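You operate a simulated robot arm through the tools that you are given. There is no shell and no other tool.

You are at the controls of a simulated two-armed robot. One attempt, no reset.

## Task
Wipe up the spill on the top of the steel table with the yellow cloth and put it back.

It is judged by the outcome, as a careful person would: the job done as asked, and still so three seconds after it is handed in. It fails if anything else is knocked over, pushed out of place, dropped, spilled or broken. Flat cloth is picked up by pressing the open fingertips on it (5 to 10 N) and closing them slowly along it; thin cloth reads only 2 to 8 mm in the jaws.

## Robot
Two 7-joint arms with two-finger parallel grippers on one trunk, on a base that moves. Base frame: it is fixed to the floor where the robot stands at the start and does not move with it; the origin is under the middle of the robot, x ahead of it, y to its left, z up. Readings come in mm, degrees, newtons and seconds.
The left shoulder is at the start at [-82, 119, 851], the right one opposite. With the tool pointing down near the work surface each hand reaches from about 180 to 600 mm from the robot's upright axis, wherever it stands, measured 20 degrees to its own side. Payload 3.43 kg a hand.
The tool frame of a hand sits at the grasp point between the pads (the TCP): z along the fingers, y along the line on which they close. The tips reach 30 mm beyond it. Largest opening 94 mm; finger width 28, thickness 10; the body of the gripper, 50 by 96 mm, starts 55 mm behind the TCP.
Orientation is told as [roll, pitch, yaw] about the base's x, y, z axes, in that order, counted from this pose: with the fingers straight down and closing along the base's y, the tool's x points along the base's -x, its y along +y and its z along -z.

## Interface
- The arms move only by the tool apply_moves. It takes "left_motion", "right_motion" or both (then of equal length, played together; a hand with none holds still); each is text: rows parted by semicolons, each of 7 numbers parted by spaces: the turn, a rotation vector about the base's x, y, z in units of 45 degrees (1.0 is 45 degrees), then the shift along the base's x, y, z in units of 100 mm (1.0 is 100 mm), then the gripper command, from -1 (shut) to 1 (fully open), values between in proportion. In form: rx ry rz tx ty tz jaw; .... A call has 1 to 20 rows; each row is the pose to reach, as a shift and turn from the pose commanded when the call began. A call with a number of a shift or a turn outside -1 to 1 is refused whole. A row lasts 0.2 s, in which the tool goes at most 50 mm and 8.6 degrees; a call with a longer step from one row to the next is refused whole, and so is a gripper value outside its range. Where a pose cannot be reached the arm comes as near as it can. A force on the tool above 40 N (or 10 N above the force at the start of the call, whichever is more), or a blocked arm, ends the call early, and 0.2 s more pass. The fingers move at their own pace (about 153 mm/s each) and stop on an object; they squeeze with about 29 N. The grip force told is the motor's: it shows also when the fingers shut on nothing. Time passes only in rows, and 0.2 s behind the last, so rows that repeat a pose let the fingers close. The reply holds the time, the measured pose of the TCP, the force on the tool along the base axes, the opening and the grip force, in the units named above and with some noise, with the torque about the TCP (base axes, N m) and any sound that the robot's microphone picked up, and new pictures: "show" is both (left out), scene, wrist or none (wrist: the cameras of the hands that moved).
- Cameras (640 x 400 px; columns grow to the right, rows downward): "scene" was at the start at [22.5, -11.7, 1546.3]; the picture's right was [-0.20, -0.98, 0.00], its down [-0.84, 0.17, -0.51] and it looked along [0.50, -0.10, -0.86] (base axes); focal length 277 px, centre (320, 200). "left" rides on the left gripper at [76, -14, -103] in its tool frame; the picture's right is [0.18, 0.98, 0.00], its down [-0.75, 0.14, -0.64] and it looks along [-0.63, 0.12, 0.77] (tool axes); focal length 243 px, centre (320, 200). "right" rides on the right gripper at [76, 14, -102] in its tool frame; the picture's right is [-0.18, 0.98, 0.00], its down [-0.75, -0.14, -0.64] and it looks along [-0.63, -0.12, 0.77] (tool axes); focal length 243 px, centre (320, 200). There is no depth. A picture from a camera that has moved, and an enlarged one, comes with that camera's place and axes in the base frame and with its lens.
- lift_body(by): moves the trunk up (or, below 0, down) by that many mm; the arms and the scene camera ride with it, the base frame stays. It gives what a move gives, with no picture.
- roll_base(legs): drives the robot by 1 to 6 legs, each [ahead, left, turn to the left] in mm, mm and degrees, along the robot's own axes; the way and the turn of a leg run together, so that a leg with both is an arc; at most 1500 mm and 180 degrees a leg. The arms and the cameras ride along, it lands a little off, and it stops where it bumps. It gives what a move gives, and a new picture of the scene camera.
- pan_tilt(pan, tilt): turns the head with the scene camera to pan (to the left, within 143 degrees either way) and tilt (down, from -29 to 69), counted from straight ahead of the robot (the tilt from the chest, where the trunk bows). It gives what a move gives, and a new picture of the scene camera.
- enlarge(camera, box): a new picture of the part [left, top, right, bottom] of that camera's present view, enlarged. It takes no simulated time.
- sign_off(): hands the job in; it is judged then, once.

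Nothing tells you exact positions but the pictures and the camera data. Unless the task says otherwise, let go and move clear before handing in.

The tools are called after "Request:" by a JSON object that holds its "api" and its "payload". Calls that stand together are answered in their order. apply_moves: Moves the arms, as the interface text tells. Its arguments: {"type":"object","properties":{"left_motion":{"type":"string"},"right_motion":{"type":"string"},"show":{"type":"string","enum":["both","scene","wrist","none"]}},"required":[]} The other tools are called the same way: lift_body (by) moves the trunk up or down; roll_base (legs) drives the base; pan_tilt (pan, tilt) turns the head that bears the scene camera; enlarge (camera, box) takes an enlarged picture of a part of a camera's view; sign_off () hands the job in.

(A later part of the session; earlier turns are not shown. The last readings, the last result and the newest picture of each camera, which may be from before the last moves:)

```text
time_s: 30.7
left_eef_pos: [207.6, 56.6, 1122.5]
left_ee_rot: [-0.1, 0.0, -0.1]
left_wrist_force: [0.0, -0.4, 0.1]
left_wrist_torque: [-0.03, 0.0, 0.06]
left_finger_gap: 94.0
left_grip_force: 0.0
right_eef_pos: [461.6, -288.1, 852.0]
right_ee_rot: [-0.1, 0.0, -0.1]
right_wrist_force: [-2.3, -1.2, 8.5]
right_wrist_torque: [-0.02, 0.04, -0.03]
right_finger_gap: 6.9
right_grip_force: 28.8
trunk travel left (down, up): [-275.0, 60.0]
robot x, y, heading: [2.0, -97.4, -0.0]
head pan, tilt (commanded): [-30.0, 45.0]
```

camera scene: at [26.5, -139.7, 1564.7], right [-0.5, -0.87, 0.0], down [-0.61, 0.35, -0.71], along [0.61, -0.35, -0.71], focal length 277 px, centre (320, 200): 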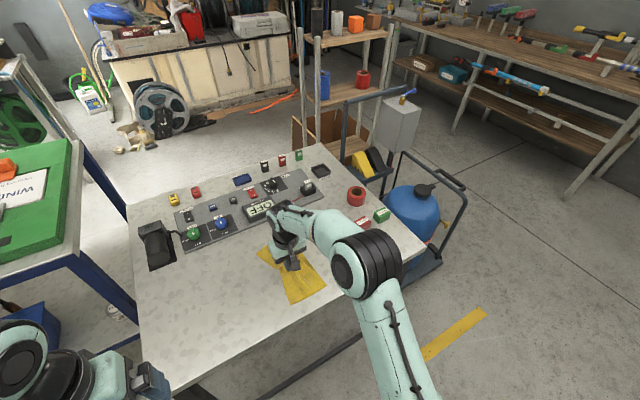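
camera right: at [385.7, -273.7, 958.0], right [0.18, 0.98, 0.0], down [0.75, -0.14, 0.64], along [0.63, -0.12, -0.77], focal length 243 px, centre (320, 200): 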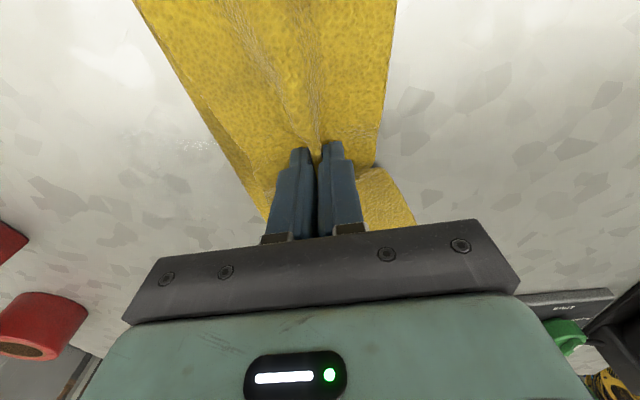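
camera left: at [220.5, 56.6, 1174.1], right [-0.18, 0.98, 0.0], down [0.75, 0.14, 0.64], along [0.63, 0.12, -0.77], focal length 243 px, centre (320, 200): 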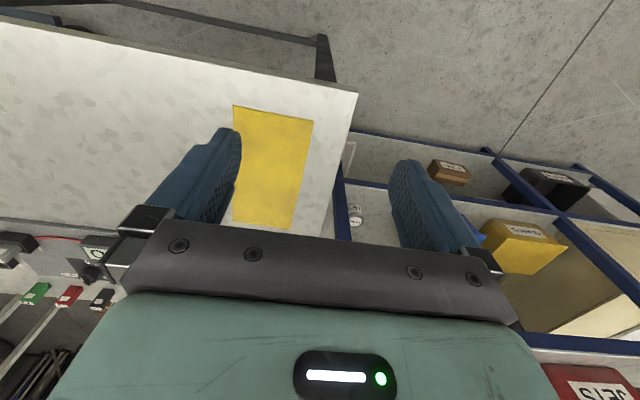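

The downforce is 8.5 N, so I'll sweep into the puddle toward its centre.

Request:
{"api": "apply_moves", "payload": {"right_motion": "0 0 0 0 -0.15 0 -1; 0 0 0 0 -0.3 0 -1; 0 0 0 0 -0.45 0 -1; 0 0 0 0 -0.6 0 -1; 0 0 0 0 -0.75 0 -1; 0 0 0 0 -0.9 0 -1; 0 0 0 0 -1 0 -1; 0 0 0 0 -1 0 -1", "show": "both"}}

```text
time_s: 32.5
left_eef_pos: [207.7, 57.9, 1123.2]
left_ee_rot: [-0.1, -0.2, -0.2]
left_wrist_force: [-0.6, 0.4, -0.6]
left_wrist_torque: [-0.04, 0.0, 0.01]
left_finger_gap: 94.4
left_grip_force: 0.0
right_eef_pos: [460.9, -386.6, 851.7]
right_ee_rot: [0.0, -0.2, 0.1]
right_wrist_force: [-0.3, 4.4, 20.0]
right_wrist_torque: [0.19, 0.03, -0.02]
right_finger_gap: 7.0
right_grip_force: 29.5
trunk travel left (down, up): [-275.0, 60.0]
robot x, y, heading: [1.3, -96.7, -0.2]
head pan, tilt (commanded): [-30.0, 45.0]
camera scene: at [24.9, -137.9, 1564.9], right [-0.5, -0.87, 0.0], down [-0.61, 0.35, -0.71], along [0.61, -0.35, -0.71], focal length 277 px, centre (320, 200)
camera right: at [385.8, -372.0, 954.7], right [0.18, 0.98, 0.0], down [0.75, -0.14, 0.64], along [0.63, -0.12, -0.76], focal length 243 px, centre (320, 200)
```

scene: 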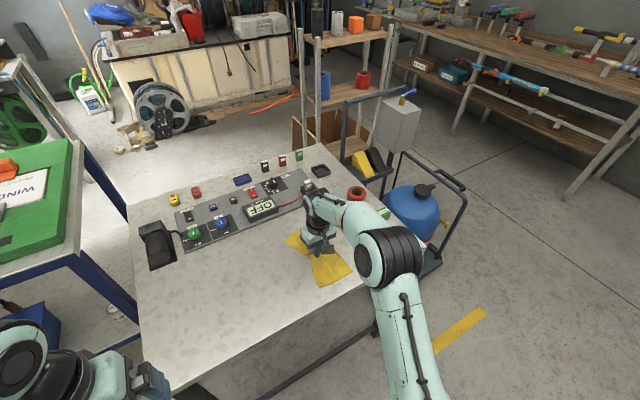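
right: 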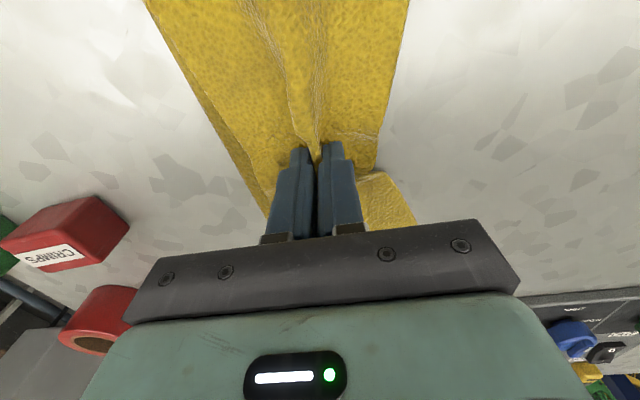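

The cloth now covers the puddle, but the force has crept up to 20 N. I'll ease off a millimetre and wipe back and forth over the far half, staying clear of the red box at y≈-520.

Request:
{"api": "apply_moves", "payload": {"right_motion": "0 0 0 0 -0.25 0.01 -1; 0 0 0 0 -0.5 0.012 -1; 0 0 0 0 -0.25 0.012 -1; 0 0 0 0 0 0.012 -1; 0 0 0 0 0.25 0.012 -1; 0 0 0 0 0.5 0.012 -1; 0 0 0 0.2 0.5 0.012 -1; 0 0 0 0.2 0.25 0.012 -1; 0 0 0 0.2 0 0.012 -1; 0 0 0 0.2 -0.25 0.012 -1; 0 0 0 0.2 -0.5 0.012 -1; 0 0 0 0.4 -0.5 0.012 -1; 0 0 0 0.4 -0.25 0.012 -1; 0 0 0 0.4 0 0.012 -1; 0 0 0 0.4 0.25 0.012 -1; 0 0 0 0.4 0.5 0.012 -1; 0 0 0 0.2 0.5 0.012 -1; 0 0 0 0 0.5 0.012 -1; 0 0 0 0 0.25 0.012 -1; 0 0 0 0 0 0.012 -1", "show": "both"}}

```text
time_s: 36.7
left_eef_pos: [208.5, 57.6, 1122.6]
left_ee_rot: [-0.1, -0.1, 0.0]
left_wrist_force: [-0.5, 0.8, 0.4]
left_wrist_torque: [0.0, -0.03, -0.01]
left_finger_gap: 94.2
left_grip_force: 0.0
right_eef_pos: [459.8, -391.1, 851.8]
right_ee_rot: [0.1, 0.0, -0.1]
right_wrist_force: [-0.7, 1.2, 0.9]
right_wrist_torque: [0.02, 0.01, -0.05]
right_finger_gap: 7.0
right_grip_force: 29.0
trunk travel left (down, up): [-275.0, 60.0]
robot x, y, heading: [0.7, -100.3, -0.3]
head pan, tilt (commanded): [-30.0, 45.0]
camera scene: at [26.3, -140.0, 1564.7], right [-0.5, -0.87, 0.0], down [-0.61, 0.35, -0.71], along [0.61, -0.35, -0.71], focal length 277 px, centre (320, 200)
camera right: at [383.2, -375.9, 956.0], right [0.18, 0.98, 0.0], down [0.75, -0.14, 0.64], along [0.63, -0.12, -0.77], focal length 243 px, centre (320, 200)
```

scene: 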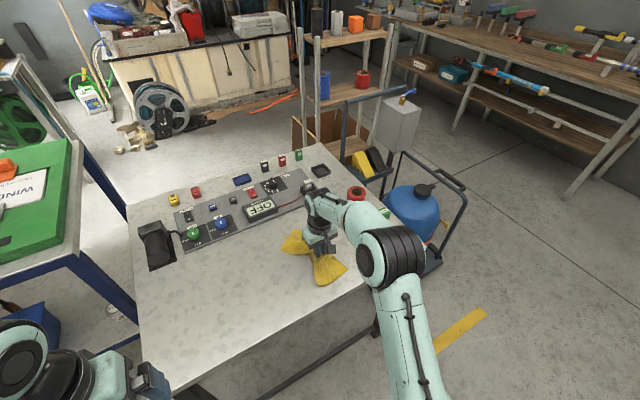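
right: 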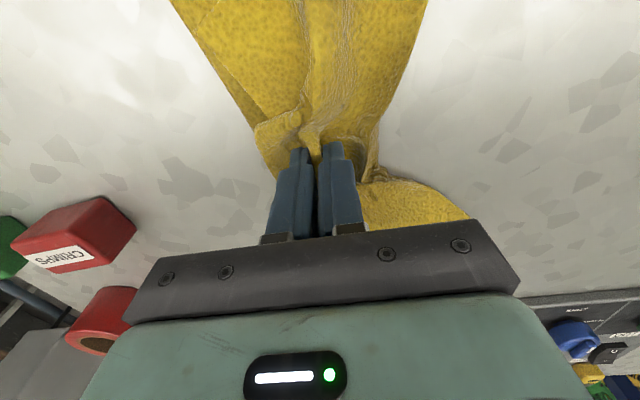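

The force is light now (about 1 N). I'll press 0.8 mm lower and wipe the half of the puddle nearest the robot.

Request:
{"api": "apply_moves", "payload": {"right_motion": "0 0 0 0 0 -0.01 -1; 0 0 0 0 -0.25 -0.01 -1; 0 0 0 0 -0.5 -0.01 -1; 0 0 0 -0.2 -0.5 -0.01 -1; 0 0 0 -0.2 -0.25 -0.01 -1; 0 0 0 -0.2 0 -0.01 -1; 0 0 0 -0.2 0.25 -0.01 -1; 0 0 0 -0.2 0.5 -0.01 -1; 0 0 0 -0.4 0.5 -0.01 -1; 0 0 0 -0.4 0.25 -0.01 -1; 0 0 0 -0.4 0 -0.01 -1; 0 0 0 -0.4 -0.25 -0.01 -1; 0 0 0 -0.4 -0.5 -0.01 -1; 0 0 0 -0.2 -0.5 -0.01 -1; 0 0 0 0 -0.5 -0.01 -1; 0 0 0 0 -0.25 -0.01 -1; 0 0 0 0 0 -0.01 -1; 0 0 0 0 0.25 -0.01 -1; 0 0 0 0 0.5 -0.01 -1; 0 0 0 0 0.5 -0.01 -1", "show": "both"}}

```text
time_s: 40.9
left_eef_pos: [206.3, 56.4, 1122.8]
left_ee_rot: [0.0, 0.0, 0.0]
left_wrist_force: [1.2, 0.2, -0.2]
left_wrist_torque: [-0.02, -0.01, 0.0]
left_finger_gap: 93.9
left_grip_force: 0.0
right_eef_pos: [461.4, -337.6, 851.4]
right_ee_rot: [0.1, 0.0, 0.0]
right_wrist_force: [1.0, -3.3, 14.5]
right_wrist_torque: [0.05, -0.01, 0.02]
right_finger_gap: 6.9
right_grip_force: 28.9
trunk travel left (down, up): [-275.0, 60.0]
robot x, y, heading: [-4.3, -99.7, 0.1]
head pan, tilt (commanded): [-30.0, 45.0]
camera scene: at [25.3, -139.7, 1564.7], right [-0.5, -0.87, 0.0], down [-0.61, 0.35, -0.71], along [0.61, -0.35, -0.71], focal length 277 px, centre (320, 200)
camera right: at [386.1, -323.2, 954.7], right [0.18, 0.98, 0.0], down [0.75, -0.14, 0.64], along [0.63, -0.12, -0.77], focal length 243 px, centre (320, 200)
```

scene: 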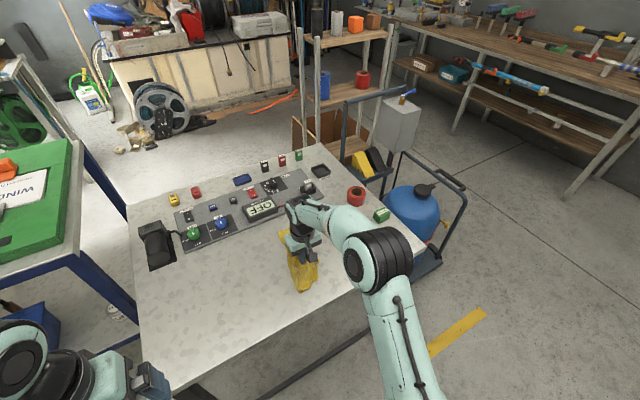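
right: 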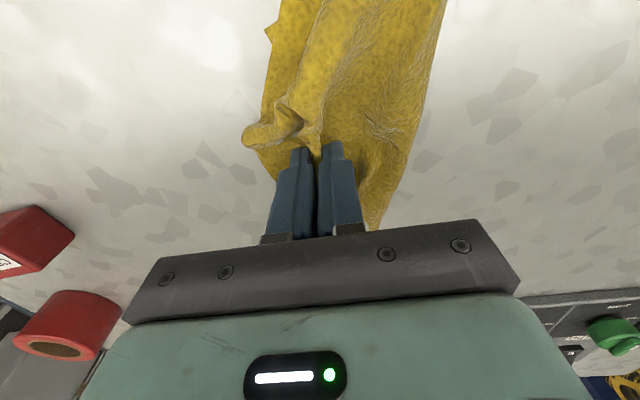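

I'll lift a little and move the cloth aside to inspect the wiped area.

Request:
{"api": "apply_moves", "payload": {"right_motion": "0 0 0 0 0.1 0.1 -1; 0 0 0 0 0.3 0.2 -1; 0 0 0 0 0.6 0.25 -1; 0 0 0 0 0.9 0.25 -1; 0 0 0 0 1 0.25 -1", "show": "wrist"}}

Request:
{"api": "enlarge", "payload": {"camera": "right", "box": [0, 90, 280, 260]}}

Request:
{"api": "enlarge", "payload": {"camera": "scene", "box": [220, 180, 420, 320]}}

```text
time_s: 42.1
left_eef_pos: [207.9, 57.6, 1124.3]
left_ee_rot: [0.0, -0.1, -0.1]
left_wrist_force: [0.6, -0.4, -0.1]
left_wrist_torque: [-0.03, 0.01, 0.02]
left_finger_gap: 93.9
left_grip_force: 0.1
right_eef_pos: [460.4, -236.6, 876.0]
right_ee_rot: [0.0, 0.0, -0.1]
right_wrist_force: [0.6, -0.2, -0.8]
right_wrist_torque: [0.01, 0.02, 0.03]
right_finger_gap: 6.8
right_grip_force: 28.7
trunk travel left (down, up): [-275.0, 60.0]
robot x, y, heading: [1.8, -101.0, -0.2]
head pan, tilt (commanded): [-30.0, 45.0]
camera right: at [384.8, -221.1, 978.5], right [0.19, 0.98, 0.0], down [0.75, -0.14, 0.64], along [0.63, -0.12, -0.77], focal length 243 px, centre (320, 200)
```

right: 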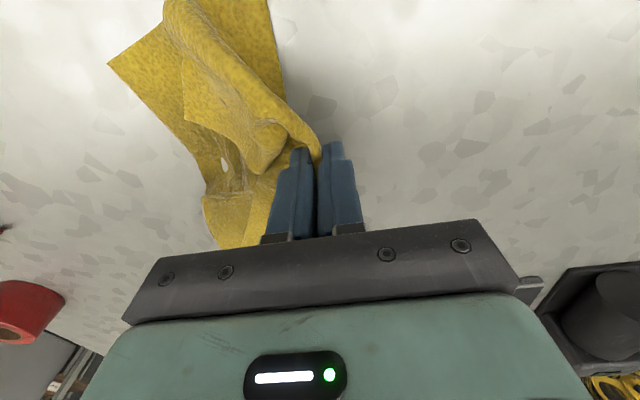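

```text
2.29 times, centred on (140, 175) of right
camera zoom: at [384.8, -221.1, 978.5], right [0.19, 0.98, 0.0], down [0.75, -0.14, 0.64], along [0.63, -0.12, -0.77], focal length 555 px, centre (731, 257)
```

zoom: 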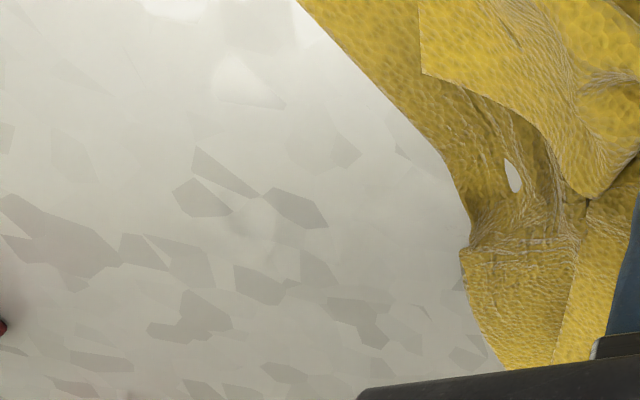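

```text
2.86 times, centred on (320, 250) of scene
camera zoom: at [26.6, -139.7, 1564.7], right [-0.5, -0.87, 0.0], down [-0.61, 0.35, -0.71], along [0.61, -0.35, -0.71], focal length 791 px, centre (320, 57)
```

zoom: 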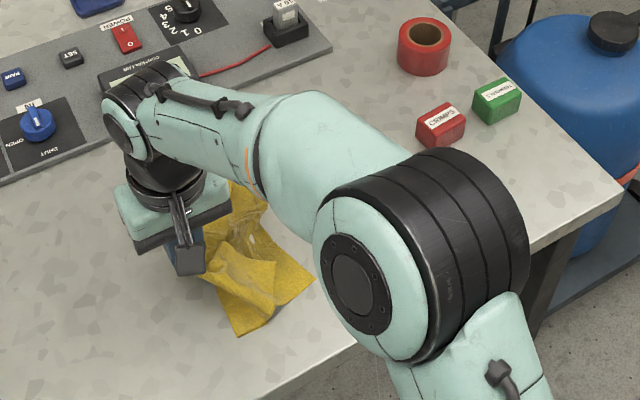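

The wiped area looks clean from here, with no puddle outline left. I'll carry the cloth back toward its original spot the same way, low over the table.

Request:
{"api": "apply_moves", "payload": {"right_motion": "0 0 0 0.02 0.2 0.05 -1; 0 0 0 0.04 0.4 0.1 -1; 0 0 0 0.08 0.6 0.1 -1; 0 0 0 0.1 0.8 0.1 -1; 0 0 0 0.12 1 0.1 -1", "show": "wrist"}}

Request:
{"api": "apply_moves", "payload": {"right_motion": "0 0 0 0 0.2 0 -1; 0 0 0 0 0.4 0 -1; 0 0 0 0 0.6 0 -1; 0 0 0 0 0.8 0 -1; 0 0 0 0 1 0 -1", "show": "both"}}

```text
time_s: 43.3
left_eef_pos: [208.3, 58.5, 1123.3]
left_ee_rot: [0.0, 0.0, -0.2]
left_wrist_force: [0.4, -0.5, -0.6]
left_wrist_torque: [-0.01, 0.04, 0.02]
left_finger_gap: 94.1
left_grip_force: 0.0
right_eef_pos: [473.0, -138.4, 886.0]
right_ee_rot: [0.1, 0.0, -0.1]
right_wrist_force: [-0.3, -1.1, -0.8]
right_wrist_torque: [-0.04, -0.01, 0.03]
right_finger_gap: 6.7
right_grip_force: 28.8
trunk travel left (down, up): [-275.0, 60.0]
robot x, y, heading: [-1.1, -101.2, -0.0]
head pan, tilt (commanded): [-30.0, 45.0]
camera right: at [397.8, -122.7, 989.6], right [0.19, 0.98, 0.0], down [0.75, -0.14, 0.64], along [0.63, -0.12, -0.77], focal length 243 px, centre (320, 200)
```

right: 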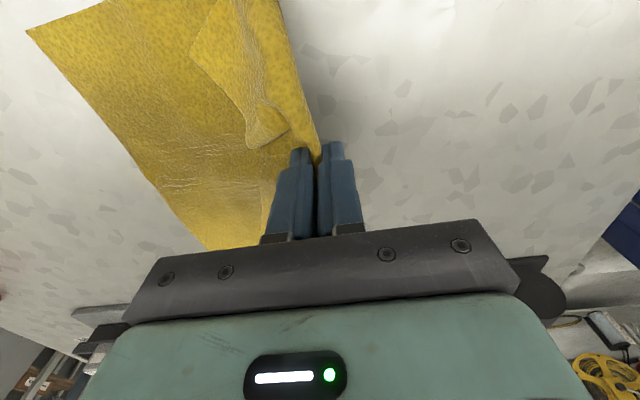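

```text
time_s: 44.5
left_eef_pos: [207.7, 58.1, 1123.1]
left_ee_rot: [0.0, -0.1, -0.2]
left_wrist_force: [1.0, -0.1, -0.1]
left_wrist_torque: [0.01, -0.01, -0.03]
left_finger_gap: 94.0
left_grip_force: 0.1
right_eef_pos: [475.4, -38.8, 886.2]
right_ee_rot: [0.0, 0.0, -0.1]
right_wrist_force: [0.6, -0.2, 0.0]
right_wrist_torque: [-0.04, 0.0, -0.01]
right_finger_gap: 6.9
right_grip_force: 29.1
trunk travel left (down, up): [-275.0, 60.0]
robot x, y, heading: [-1.8, -101.2, -0.4]
head pan, tilt (commanded): [-30.0, 45.0]
camera scene: at [26.6, -139.1, 1564.7], right [-0.5, -0.87, 0.0], down [-0.61, 0.35, -0.71], along [0.61, -0.35, -0.71], focal length 277 px, centre (320, 200)
camera right: at [399.6, -24.0, 989.9], right [0.18, 0.98, 0.0], down [0.75, -0.14, 0.64], along [0.63, -0.12, -0.77], focal length 243 px, centre (320, 200)
```

scene: 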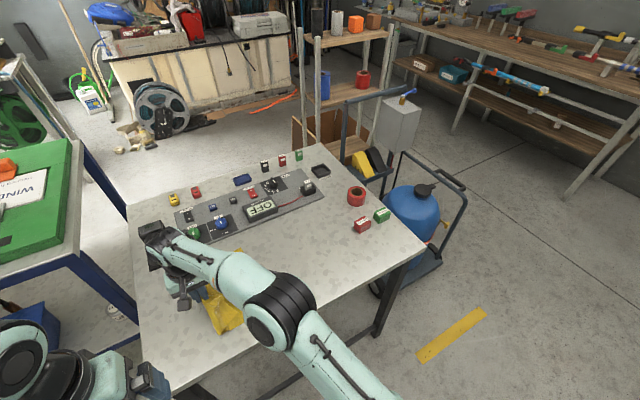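
right: 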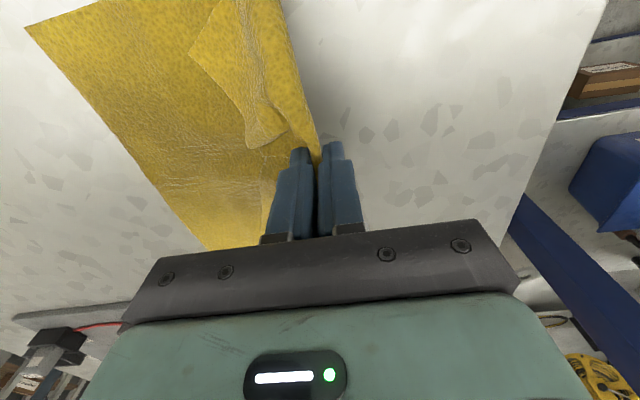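

The cloth trails to one side with a flap folded over. I'll look closer before putting it down.

Request:
{"api": "enlarge", "payload": {"camera": "scene", "box": [130, 220, 310, 360]}}

Request:
{"api": "enlarge", "payload": {"camera": "right", "box": [0, 0, 400, 260]}}

Request:
{"api": "enlarge", "payload": {"camera": "left", "box": [0, 0, 640, 400]}}

```text
2.86 times, centred on (220, 290) of scene
camera zoom: at [26.6, -139.1, 1564.7], right [-0.5, -0.87, 0.0], down [-0.61, 0.35, -0.71], along [0.61, -0.35, -0.71], focal length 791 px, centre (606, -57)
```

zoom: 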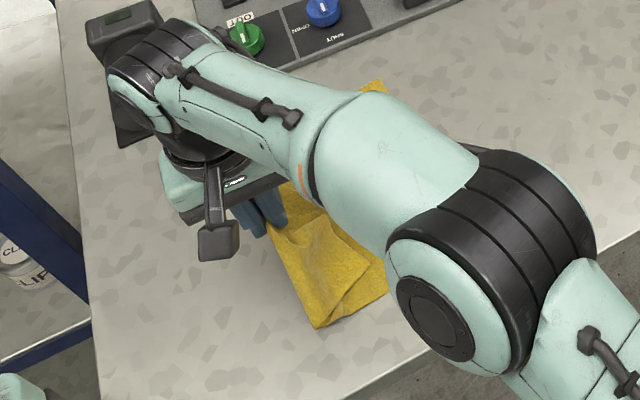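

```text
1.54 times, centred on (200, 130) of right
camera zoom: at [399.6, -24.0, 989.9], right [0.18, 0.98, 0.0], down [0.75, -0.14, 0.64], along [0.63, -0.12, -0.77], focal length 373 px, centre (505, 308)
```

zoom: 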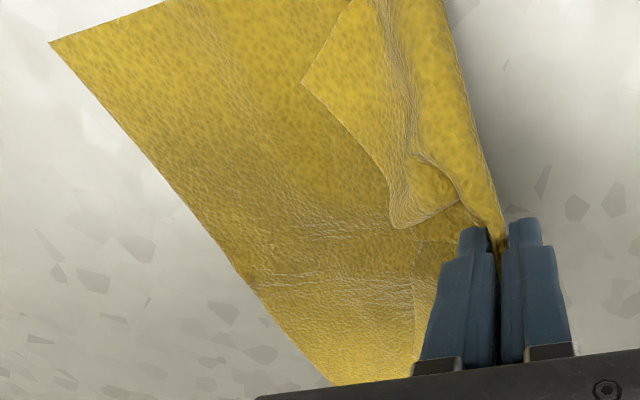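

```text
1.00 times, centred on (320, 200) of left (not enlarged: the box is as wide or as high as the picture)
camera zoom: at [132.5, 43.2, 1225.6], right [-0.18, 0.98, 0.0], down [0.75, 0.14, 0.64], along [0.63, 0.12, -0.77], focal length 243 px, centre (320, 200)
```

zoom: 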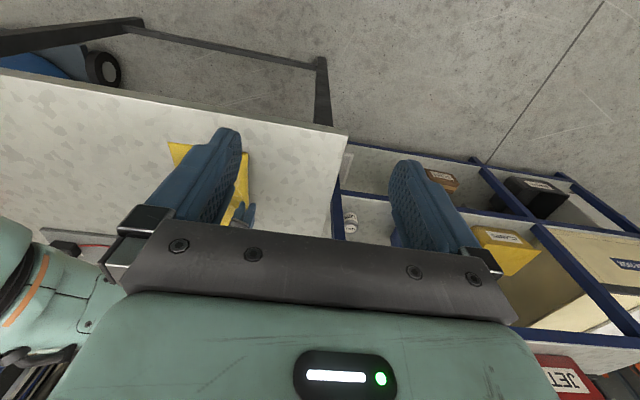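

The half of the cloth on the +y side has flipped over the other half. I'll lift so the flap can fall free, then look again.

Request:
{"api": "apply_moves", "payload": {"right_motion": "0 0 0 0 0.1 0.2 -1; 0 0 0 0 0.2 0.4 -1; 0 0 0 0 0.3 0.6 -1; 0 0 0 0 0.3 0.6 -1; 0 0 0 0 0.3 0.6 -1", "show": "both"}}

Request:
{"api": "enlarge", "payload": {"camera": "right", "box": [0, 0, 480, 260]}}

Request:
{"api": "enlarge", "payload": {"camera": "scene", "box": [130, 220, 310, 360]}}

```text
time_s: 45.7
left_eef_pos: [207.9, 55.7, 1122.5]
left_ee_rot: [0.0, 0.0, -0.1]
left_wrist_force: [-0.8, 0.0, 0.2]
left_wrist_torque: [0.01, -0.01, -0.02]
left_finger_gap: 94.0
left_grip_force: 0.1
right_eef_pos: [474.0, -9.5, 943.8]
right_ee_rot: [0.0, 0.0, 0.0]
right_wrist_force: [-0.3, 0.5, -0.6]
right_wrist_torque: [0.03, 0.02, -0.03]
right_finger_gap: 6.8
right_grip_force: 28.7
trunk travel left (down, up): [-275.0, 60.0]
robot x, y, heading: [1.3, -98.7, 0.1]
head pan, tilt (commanded): [-30.0, 45.0]
camera scene: at [26.5, -139.6, 1564.7], right [-0.5, -0.87, 0.0], down [-0.61, 0.35, -0.71], along [0.61, -0.35, -0.71], focal length 277 px, centre (320, 200)
camera right: at [398.2, 5.4, 1046.7], right [0.18, 0.98, 0.0], down [0.75, -0.14, 0.64], along [0.63, -0.12, -0.77], focal length 243 px, centre (320, 200)
```

scene: 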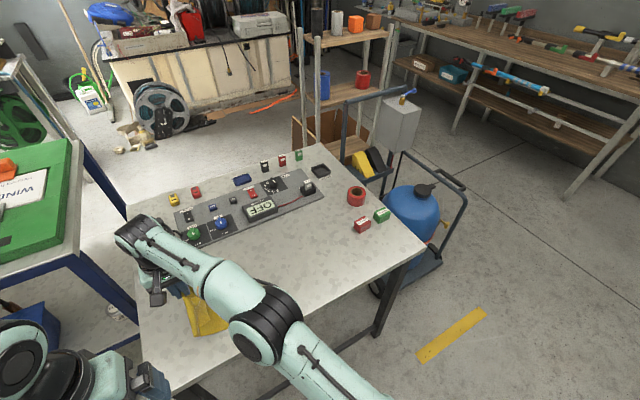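
right: 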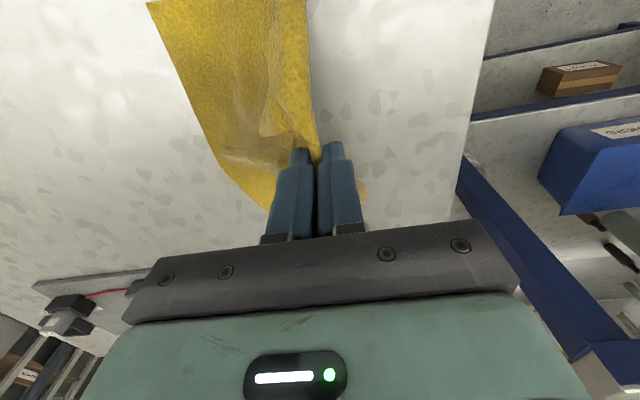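

```text
1.33 times, centred on (240, 130) of right
camera zoom: at [398.2, 5.4, 1046.7], right [0.18, 0.98, 0.0], down [0.75, -0.14, 0.64], along [0.63, -0.12, -0.77], focal length 324 px, centre (427, 293)
```

zoom: 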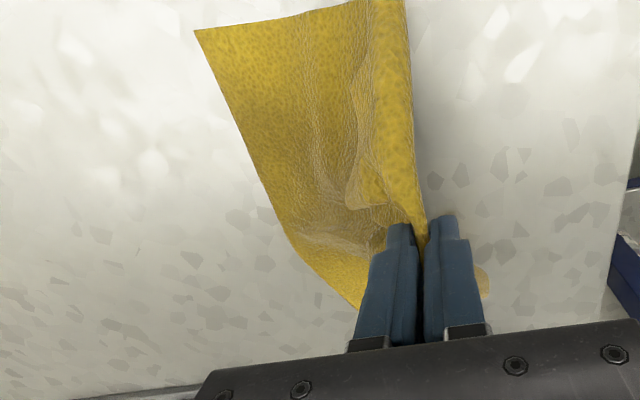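

```text
2.86 times, centred on (220, 290) of scene
camera zoom: at [26.5, -139.6, 1564.7], right [-0.5, -0.87, 0.0], down [-0.61, 0.35, -0.71], along [0.61, -0.35, -0.71], focal length 791 px, centre (606, -57)
```

zoom: 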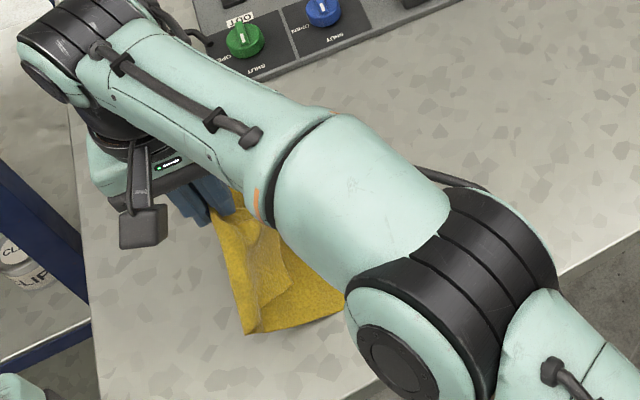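

The flap is opening but still lies over. I'll lift a bit more so the whole cloth hangs free.

Request:
{"api": "apply_moves", "payload": {"right_motion": "0 0 0 0 0.05 0.1 -1; 0 0 0 -0.05 0.1 0.3 -1; 0 0 0 -0.1 0.2 0.5 -1; 0 0 0 -0.1 0.2 0.5 -1; 0 0 0 -0.1 0.2 0.5 -1; 0 0 0 -0.1 0.2 0.5 -1", "show": "both"}}

Request:
{"api": "enlarge", "payload": {"camera": "right", "box": [80, 0, 480, 260]}}

Request:
{"api": "enlarge", "payload": {"camera": "scene", "box": [110, 220, 290, 360]}}

Request:
{"api": "enlarge", "payload": {"camera": "left", "box": [60, 80, 400, 260]}}

```text
time_s: 47.1
left_eef_pos: [208.3, 56.5, 1122.9]
left_ee_rot: [-0.1, 0.0, -0.1]
left_wrist_force: [0.7, 0.3, 0.5]
left_wrist_torque: [0.02, -0.01, 0.04]
left_finger_gap: 93.9
left_grip_force: 0.1
right_eef_pos: [457.9, 9.8, 992.8]
right_ee_rot: [-0.1, 0.0, -0.1]
right_wrist_force: [0.0, 0.7, 0.8]
right_wrist_torque: [0.01, -0.01, 0.01]
right_finger_gap: 6.7
right_grip_force: 29.0
right hand out of reach, approached as far as the arm can: row 3, 4, 5, 6
trunk travel left (down, up): [-275.0, 60.0]
robot x, y, heading: [-1.3, -99.6, -0.2]
head pan, tilt (commanded): [-30.0, 45.0]
camera scene: at [26.6, -139.6, 1564.7], right [-0.5, -0.87, 0.0], down [-0.61, 0.35, -0.71], along [0.61, -0.35, -0.71], focal length 277 px, centre (320, 200)
camera right: at [383.1, 24.0, 1096.1], right [0.18, 0.98, 0.0], down [0.75, -0.14, 0.64], along [0.63, -0.12, -0.77], focal length 243 px, centre (320, 200)
```

scene: 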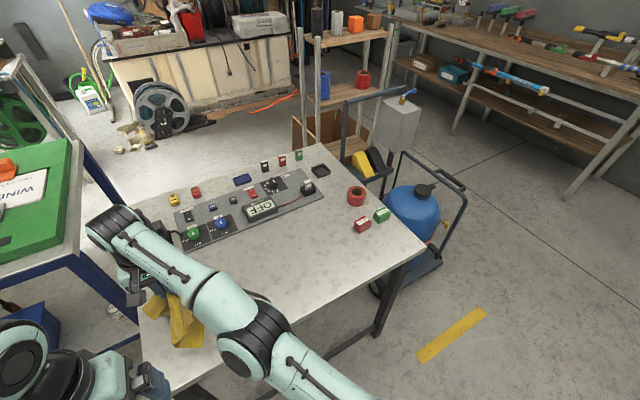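
right: 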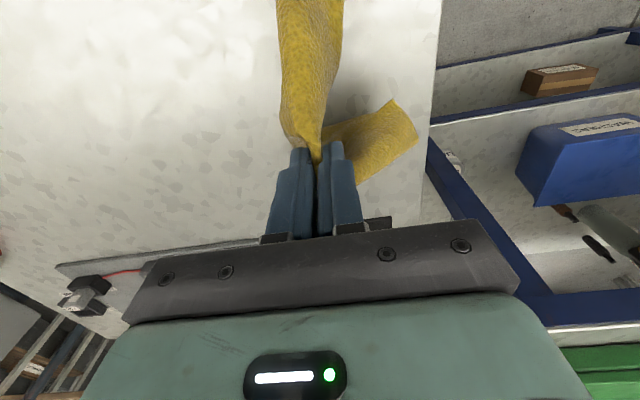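

```text
1.54 times, centred on (280, 130) of right
camera zoom: at [383.1, 24.0, 1096.1], right [0.18, 0.98, 0.0], down [0.75, -0.14, 0.64], along [0.63, -0.12, -0.77], focal length 373 px, centre (382, 308)
```

zoom: 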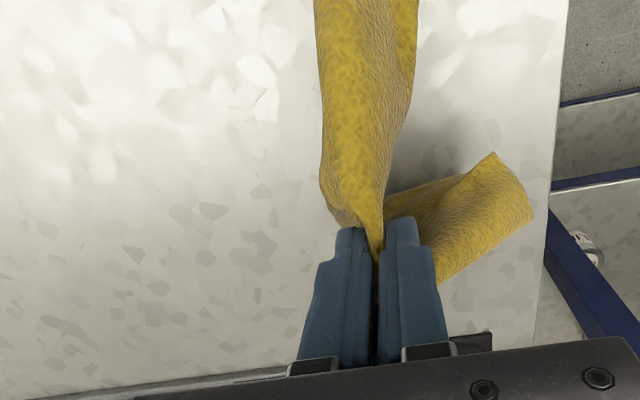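

```text
2.86 times, centred on (200, 290) of scene
camera zoom: at [26.6, -139.6, 1564.7], right [-0.5, -0.87, 0.0], down [-0.61, 0.35, -0.71], along [0.61, -0.35, -0.71], focal length 791 px, centre (663, -57)
```

zoom: 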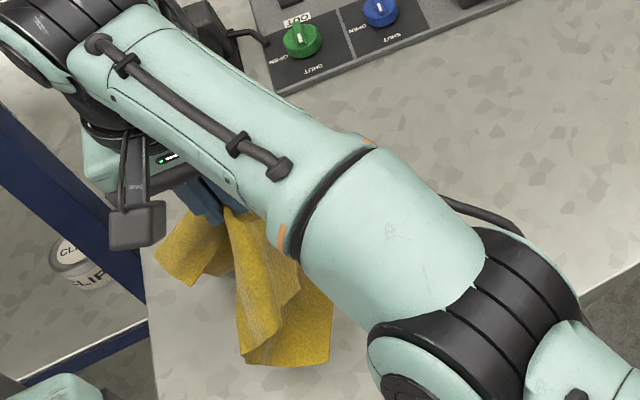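

```text
1.88 times, centred on (230, 170) of left
camera zoom: at [132.5, 42.9, 1225.6], right [-0.18, 0.98, 0.0], down [0.75, 0.14, 0.64], along [0.63, 0.12, -0.77], focal length 457 px, centre (489, 256)
```

zoom: 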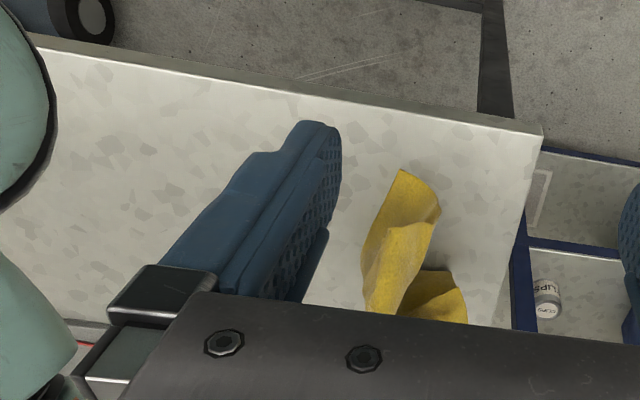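

The cloth hangs free now, with one lobe toward the robot and the other toward +y. I'll lower it back over its original spot and see how it lies before releasing.

Request:
{"api": "apply_moves", "payload": {"right_motion": "0 0 0 0.03 0 -0.15 -1; 0 0 0 0.06 0 -0.3 -1; 0 0 0 0.09 0 -0.45 -1; 0 0 0 0.12 0 -0.6 -1; 0 0 0 0.15 0 -0.75 -1; 0 0 0 0.16 0 -0.9 -1; 0 0 0 0.16 0 -0.98 -1; 0 0 0 0.16 0 -0.98 -1", "show": "both"}}

Request:
{"api": "enlarge", "payload": {"camera": "right", "box": [80, 0, 480, 260]}}

Request:
{"api": "enlarge", "payload": {"camera": "scene", "box": [110, 220, 290, 380]}}

Request:
{"api": "enlarge", "payload": {"camera": "left", "box": [60, 80, 400, 260]}}

```text
time_s: 48.9
left_eef_pos: [207.9, 56.3, 1123.5]
left_ee_rot: [0.0, 0.0, 0.0]
left_wrist_force: [-0.3, -0.6, 0.1]
left_wrist_torque: [0.02, -0.02, -0.03]
left_finger_gap: 94.1
left_grip_force: 0.0
right_eef_pos: [474.6, 7.9, 896.0]
right_ee_rot: [-0.1, 0.0, -0.1]
right_wrist_force: [-0.2, 0.0, 0.5]
right_wrist_torque: [0.01, 0.0, -0.01]
right_finger_gap: 6.8
right_grip_force: 28.9
trunk travel left (down, up): [-275.0, 60.0]
robot x, y, heading: [-1.0, -103.1, -0.1]
head pan, tilt (commanded): [-30.0, 45.0]
camera scene: at [26.5, -139.6, 1564.7], right [-0.5, -0.87, 0.0], down [-0.61, 0.35, -0.71], along [0.61, -0.35, -0.71], focal length 277 px, centre (320, 200)
camera right: at [398.6, 23.4, 998.9], right [0.18, 0.98, 0.0], down [0.75, -0.14, 0.64], along [0.63, -0.12, -0.77], focal length 243 px, centre (320, 200)
```

scene: 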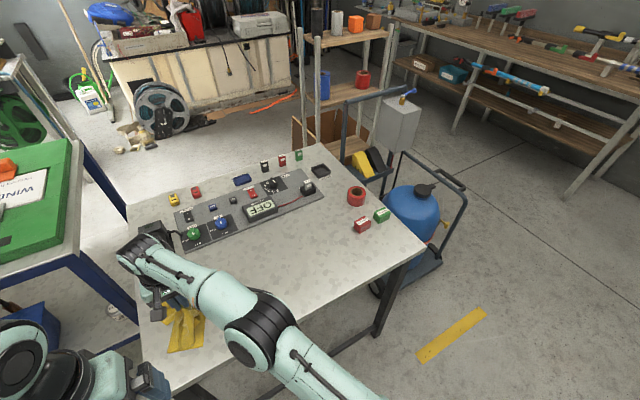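
right: 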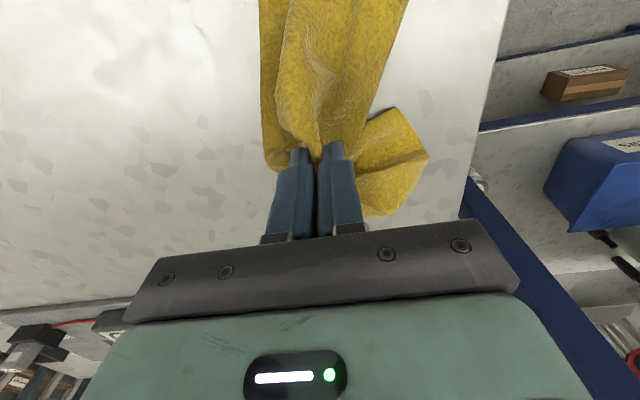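

```text
1.54 times, centred on (280, 130) of right
camera zoom: at [398.6, 23.4, 998.9], right [0.18, 0.98, 0.0], down [0.75, -0.14, 0.64], along [0.63, -0.12, -0.77], focal length 373 px, centre (382, 308)
```

zoom: 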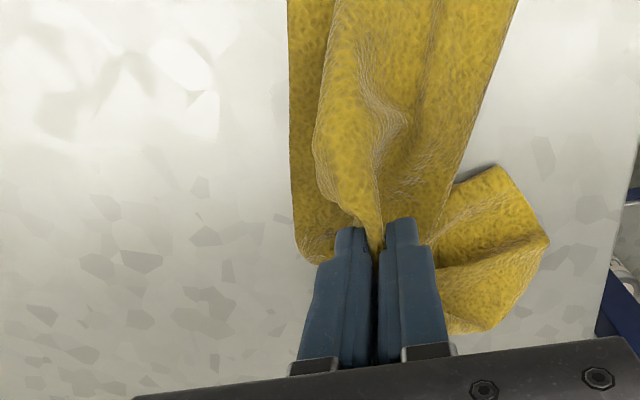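

```text
2.50 times, centred on (200, 300) of scene
camera zoom: at [26.5, -139.6, 1564.7], right [-0.5, -0.87, 0.0], down [-0.61, 0.35, -0.71], along [0.61, -0.35, -0.71], focal length 692 px, centre (620, -50)
```

zoom: 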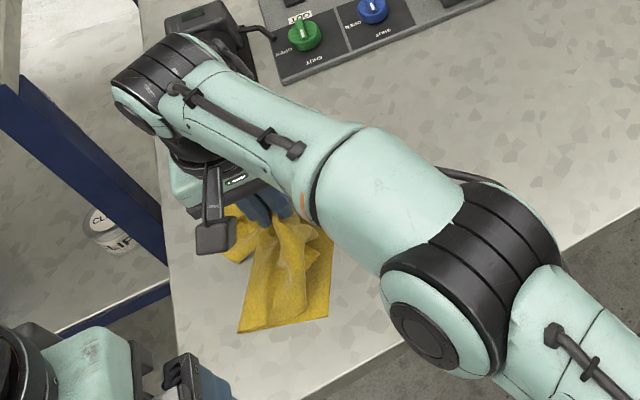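

```text
1.88 times, centred on (230, 170) of left
camera zoom: at [132.4, 42.9, 1225.7], right [-0.18, 0.98, 0.0], down [0.75, 0.14, 0.64], along [0.63, 0.12, -0.77], focal length 457 px, centre (489, 256)
```

zoom: 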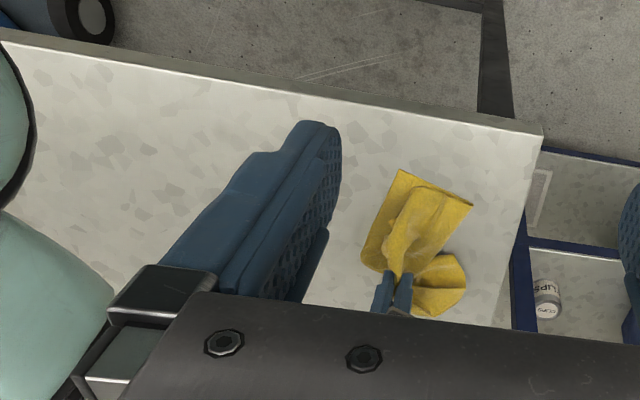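

The near half lies well, while the far half is bunched to the +y side. I'll set it down, let go, and back off for a clear look before straightening it.

Request:
{"api": "apply_moves", "payload": {"right_motion": "0 0 0 0 0 -0.15 -1; 0 0 0 0 0 -0.3 -1; 0 0 0 0 0 -0.4 -1; 0 0 0 0 0 -0.42 -1; 0 0 0 0 0 -0.42 -0.7; 0 0 0 0 0 -0.42 -0.4; 0 0 0 0 0 -0.42 0; 0 0 0 0 0 -0.42 0; 0 0 0 0 0 -0.3 0; 0 0 0 0 0 -0.1 0; 0 0 0 0 0 0.1 0; 0 0 0 0 0 0.4 0", "show": "wrist"}}

Request:
{"api": "apply_moves", "payload": {"right_motion": "0 0 0 -0.1 -0.3 0.2 0; 0 0 0 -0.2 -0.6 0.4 0; 0 0 0 -0.3 -0.9 0.6 0; 0 0 0 -0.4 -1 0.8 0", "show": "both"}}

```text
time_s: 51.5
left_eef_pos: [208.1, 57.0, 1122.8]
left_ee_rot: [0.0, 0.0, -0.1]
left_wrist_force: [0.3, -0.8, 0.6]
left_wrist_torque: [0.02, -0.02, -0.01]
left_finger_gap: 94.0
left_grip_force: 0.0
right_eef_pos: [476.1, 7.9, 936.2]
right_ee_rot: [0.0, 0.0, -0.1]
right_wrist_force: [-0.1, 0.2, 0.0]
right_wrist_torque: [0.03, -0.02, -0.02]
right_finger_gap: 47.1
right_grip_force: 0.0
trunk travel left (down, up): [-275.0, 60.0]
robot x, y, heading: [-0.0, -99.5, -0.2]
head pan, tilt (commanded): [-30.0, 45.0]
camera right: at [399.5, 23.0, 1038.6], right [0.18, 0.98, 0.0], down [0.75, -0.14, 0.64], along [0.63, -0.12, -0.77], focal length 243 px, centre (320, 200)
```

right: 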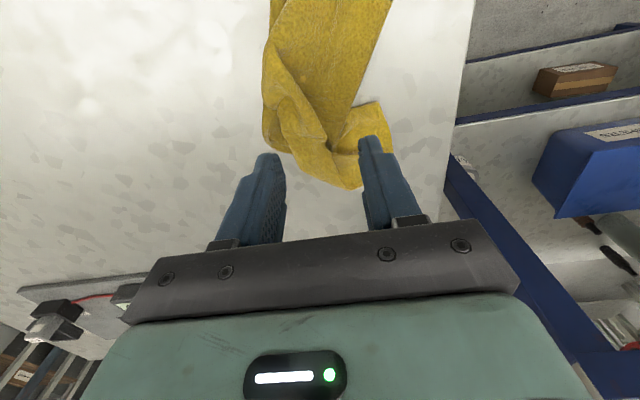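

```text
time_s: 52.5
left_eef_pos: [208.2, 56.2, 1124.2]
left_ee_rot: [0.0, 0.1, -0.2]
left_wrist_force: [0.7, 0.4, 0.2]
left_wrist_torque: [0.03, 0.01, -0.01]
left_finger_gap: 94.0
left_grip_force: 0.0
right_eef_pos: [433.1, -95.4, 1014.0]
right_ee_rot: [0.1, 0.0, 0.0]
right_wrist_force: [-0.3, -0.5, 0.2]
right_wrist_torque: [0.01, -0.02, 0.01]
right_finger_gap: 46.9
right_grip_force: 0.1
trunk travel left (down, up): [-275.0, 60.0]
robot x, y, heading: [-0.2, -100.2, -0.3]
head pan, tilt (commanded): [-30.0, 45.0]
camera scene: at [26.1, -139.6, 1564.7], right [-0.5, -0.87, 0.0], down [-0.61, 0.35, -0.71], along [0.61, -0.35, -0.71], focal length 277 px, centre (320, 200)
camera right: at [357.3, -79.3, 1116.7], right [0.18, 0.98, 0.0], down [0.75, -0.14, 0.64], along [0.63, -0.12, -0.77], focal length 243 px, centre (320, 200)
```

scene: 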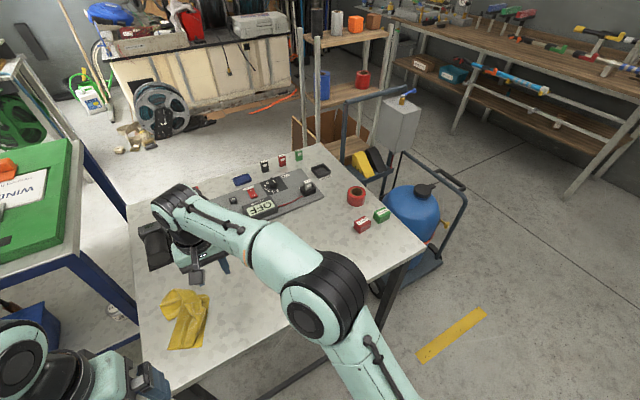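
right: 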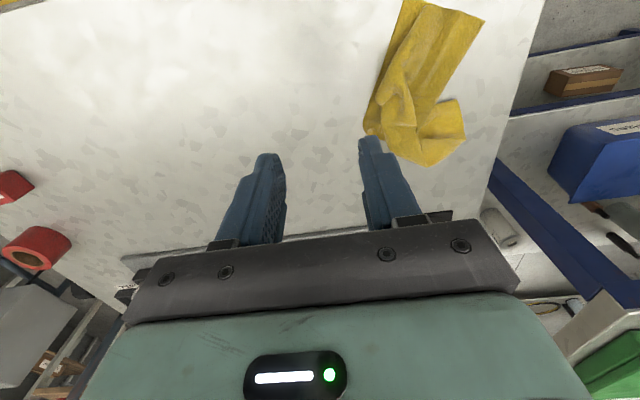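

Request:
{"api": "enlarge", "payload": {"camera": "right", "box": [320, 0, 560, 180]}}

Request:
{"api": "enlarge", "payload": {"camera": "scene", "box": [120, 260, 260, 370]}}

Request:
{"api": "enlarge", "payload": {"camera": "right", "box": [0, 20, 320, 240]}}

```text
2.22 times, centred on (440, 90) of right
camera zoom: at [357.3, -79.3, 1116.7], right [0.18, 0.98, 0.0], down [0.75, -0.14, 0.64], along [0.63, -0.12, -0.77], focal length 539 px, centre (53, 444)
```

zoom: 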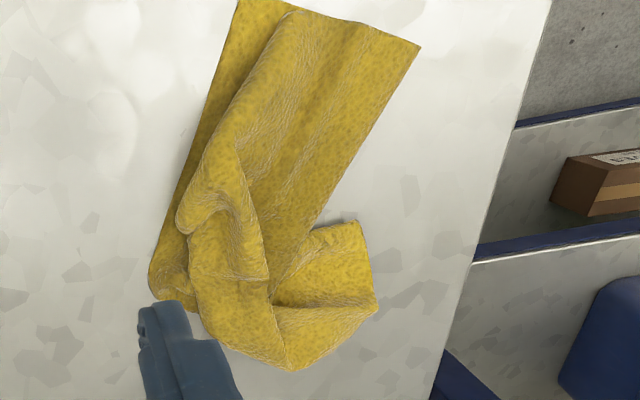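

```text
3.64 times, centred on (190, 315) of scene
camera zoom: at [26.1, -139.6, 1564.7], right [-0.5, -0.87, 0.0], down [-0.61, 0.35, -0.71], along [0.61, -0.35, -0.71], focal length 1006 px, centre (793, -218)
```

zoom: 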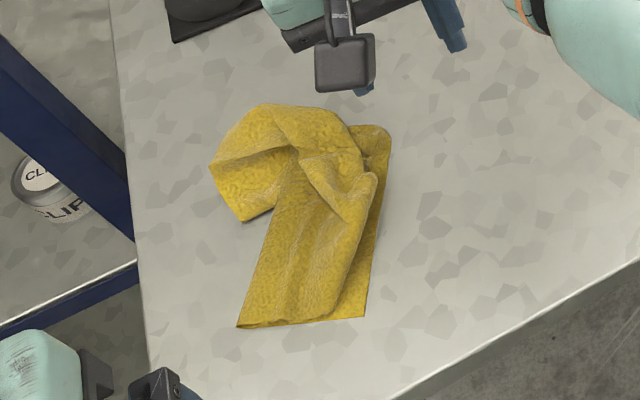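

```text
1.82 times, centred on (160, 130) of right
camera zoom: at [357.3, -79.3, 1116.7], right [0.18, 0.98, 0.0], down [0.75, -0.14, 0.64], along [0.63, -0.12, -0.77], focal length 441 px, centre (611, 327)
```

zoom: 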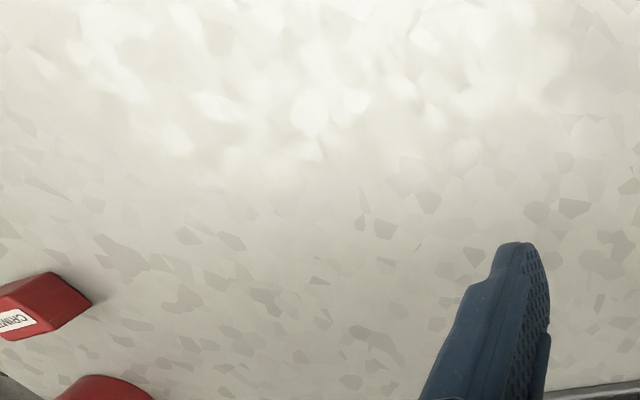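

The wiped area still looks clean. The cloth is back near its spot but folded up, so I'd like to spread it. The far end is near my reach limit, so I'll check the gap between the base and the table before driving slightly forward.

Request:
{"api": "pan_tilt", "payload": {"pan": 0, "tilt": 69}}

```text
time_s: 53.4
left_eef_pos: [208.2, 56.4, 1123.7]
left_ee_rot: [0.0, 0.1, -0.1]
left_wrist_force: [0.0, -0.6, -0.1]
left_wrist_torque: [-0.02, -0.03, -0.01]
left_finger_gap: 94.2
left_grip_force: 0.0
right_eef_pos: [434.2, -94.3, 1012.8]
right_ee_rot: [0.0, 0.0, 0.0]
right_wrist_force: [0.5, 0.4, 0.3]
right_wrist_torque: [0.01, 0.01, 0.03]
right_finger_gap: 46.7
right_grip_force: 0.1
trunk travel left (down, up): [-275.0, 60.0]
robot x, y, heading: [0.4, -102.1, -0.2]
head pan, tilt (commanded): [0.0, 68.8]
camera scene: at [12.1, -99.1, 1535.9], right [0.0, -1.0, 0.0], down [-0.93, 0.0, -0.36], along [0.36, 0.0, -0.93], focal length 277 px, centre (320, 200)
```

scene: 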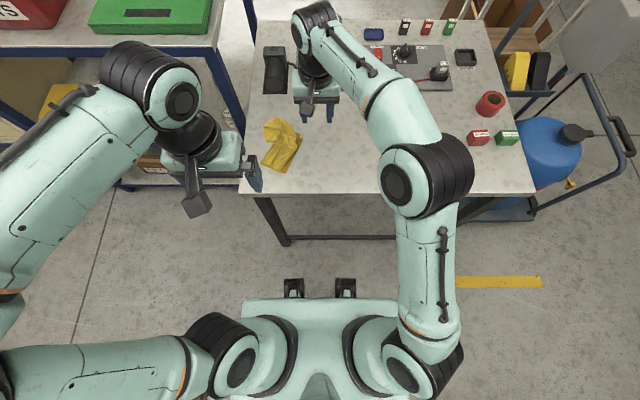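

There's room: the base front is at x≈150 and the table edge at x≈312. I'll move the right hand aside and drive 80 mm forward, so the left hand can straighten the cloth.

Request:
{"api": "apply_moves", "payload": {"right_motion": "0 0 0 -0.2 -0.4 0 0; 0 0 0 -0.4 -0.8 0 0; 0 0 0 -0.5 -1 0 0", "show": "none"}}

Request:
{"api": "roll_base", "payload": {"legs": [[80, 0, 0]]}}

Request:
{"api": "enlarge", "payload": {"camera": "left", "box": [120, 60, 440, 260]}}

```text
time_s: 54.2
left_eef_pos: [207.7, 57.3, 1123.1]
left_ee_rot: [-0.1, 0.0, -0.1]
left_wrist_force: [0.5, -0.1, 0.3]
left_wrist_torque: [-0.06, -0.02, -0.01]
left_finger_gap: 94.0
left_grip_force: 0.0
right_eef_pos: [382.4, -194.2, 1016.3]
right_ee_rot: [0.1, -0.1, -0.1]
right_wrist_force: [0.7, -0.8, 0.0]
right_wrist_torque: [-0.03, 0.0, 0.04]
right_finger_gap: 46.9
right_grip_force: 0.1
trunk travel left (down, up): [-275.0, 60.0]
robot x, y, heading: [2.0, -100.8, -0.0]
head pan, tilt (commanded): [0.0, 68.8]
```

```text
time_s: 55.3
left_eef_pos: [290.9, 57.0, 1123.5]
left_ee_rot: [0.0, -0.1, -0.2]
left_wrist_force: [0.9, -0.8, -0.3]
left_wrist_torque: [-0.02, 0.01, 0.01]
left_finger_gap: 94.2
left_grip_force: 0.0
right_eef_pos: [463.3, -194.6, 1014.6]
right_ee_rot: [0.1, 0.1, -0.2]
right_wrist_force: [0.0, -0.8, 0.0]
right_wrist_torque: [-0.01, 0.02, 0.0]
right_finger_gap: 47.0
right_grip_force: 0.0
trunk travel left (down, up): [-275.0, 60.0]
robot x, y, heading: [78.7, -100.8, 0.1]
head pan, tilt (commanded): [0.0, 68.8]
camera scene: at [93.6, -99.2, 1535.8], right [0.0, -1.0, 0.0], down [-0.93, 0.0, -0.36], along [0.36, 0.0, -0.93], focal length 277 px, centre (320, 200)
```

scene: 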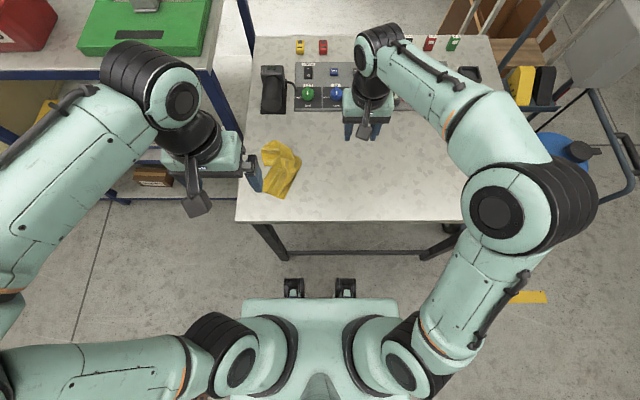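

```text
2.00 times, centred on (280, 160) of left
camera zoom: at [214.1, 42.2, 1225.6], right [-0.18, 0.98, 0.0], down [0.75, 0.14, 0.64], along [0.63, 0.12, -0.77], focal length 485 px, centre (400, 280)
```

zoom: 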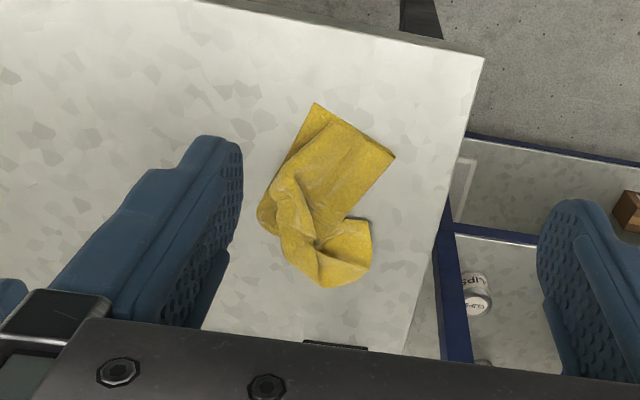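

I can see the folded cloth clearly, with its free flap end around (476–530, 65). I'll bring the left hand over that flap end.

Request:
{"api": "apply_moves", "payload": {"left_motion": "0 0 0 0.25 0 -0.27 0.6; 0 0 0 0.5 0 -0.54 0.2; 0 0 0 0.72 0 -0.8 0", "show": "none"}}

Request:
{"api": "apply_moves", "payload": {"left_motion": "0 0 0 0.25 0 -0.27 0; 0 0 0 0.5 0 -0.54 0; 0 0 0 0.72 0 -0.8 0", "show": "wrist"}}

```text
time_s: 56.1
left_eef_pos: [362.1, 55.3, 1045.7]
left_ee_rot: [-0.1, -0.1, -0.3]
left_wrist_force: [0.3, 0.4, 0.4]
left_wrist_torque: [0.0, -0.01, 0.02]
left_finger_gap: 47.0
left_grip_force: 0.1
right_eef_pos: [464.0, -194.5, 1015.1]
right_ee_rot: [0.0, 0.0, -0.1]
right_wrist_force: [-0.5, 0.0, 0.3]
right_wrist_torque: [0.0, -0.02, -0.02]
right_finger_gap: 47.1
right_grip_force: 0.0
trunk travel left (down, up): [-275.0, 60.0]
robot x, y, heading: [79.8, -103.0, -0.0]
head pan, tilt (commanded): [0.0, 68.8]
```

```text
time_s: 56.9
left_eef_pos: [433.8, 53.8, 963.3]
left_ee_rot: [-0.1, 0.0, -0.1]
left_wrist_force: [0.5, 0.3, -0.4]
left_wrist_torque: [0.02, 0.02, 0.01]
left_finger_gap: 47.0
left_grip_force: 0.0
right_eef_pos: [462.9, -194.4, 1014.7]
right_ee_rot: [0.0, 0.0, -0.2]
right_wrist_force: [0.0, -0.5, 0.0]
right_wrist_torque: [0.0, 0.01, 0.0]
right_finger_gap: 47.2
right_grip_force: 0.0
trunk travel left (down, up): [-275.0, 60.0]
robot x, y, heading: [80.5, -100.7, 0.1]
head pan, tilt (commanded): [0.0, 68.8]
camera left: at [357.8, 39.1, 1065.9], right [-0.18, 0.98, 0.0], down [0.75, 0.14, 0.64], along [0.63, 0.12, -0.77], focal length 243 px, centre (320, 200)
```

left: 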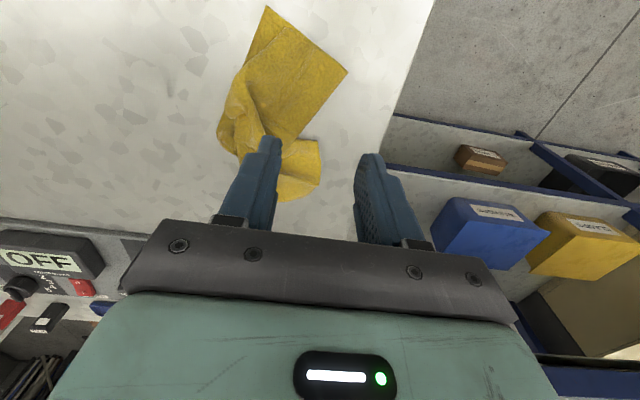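

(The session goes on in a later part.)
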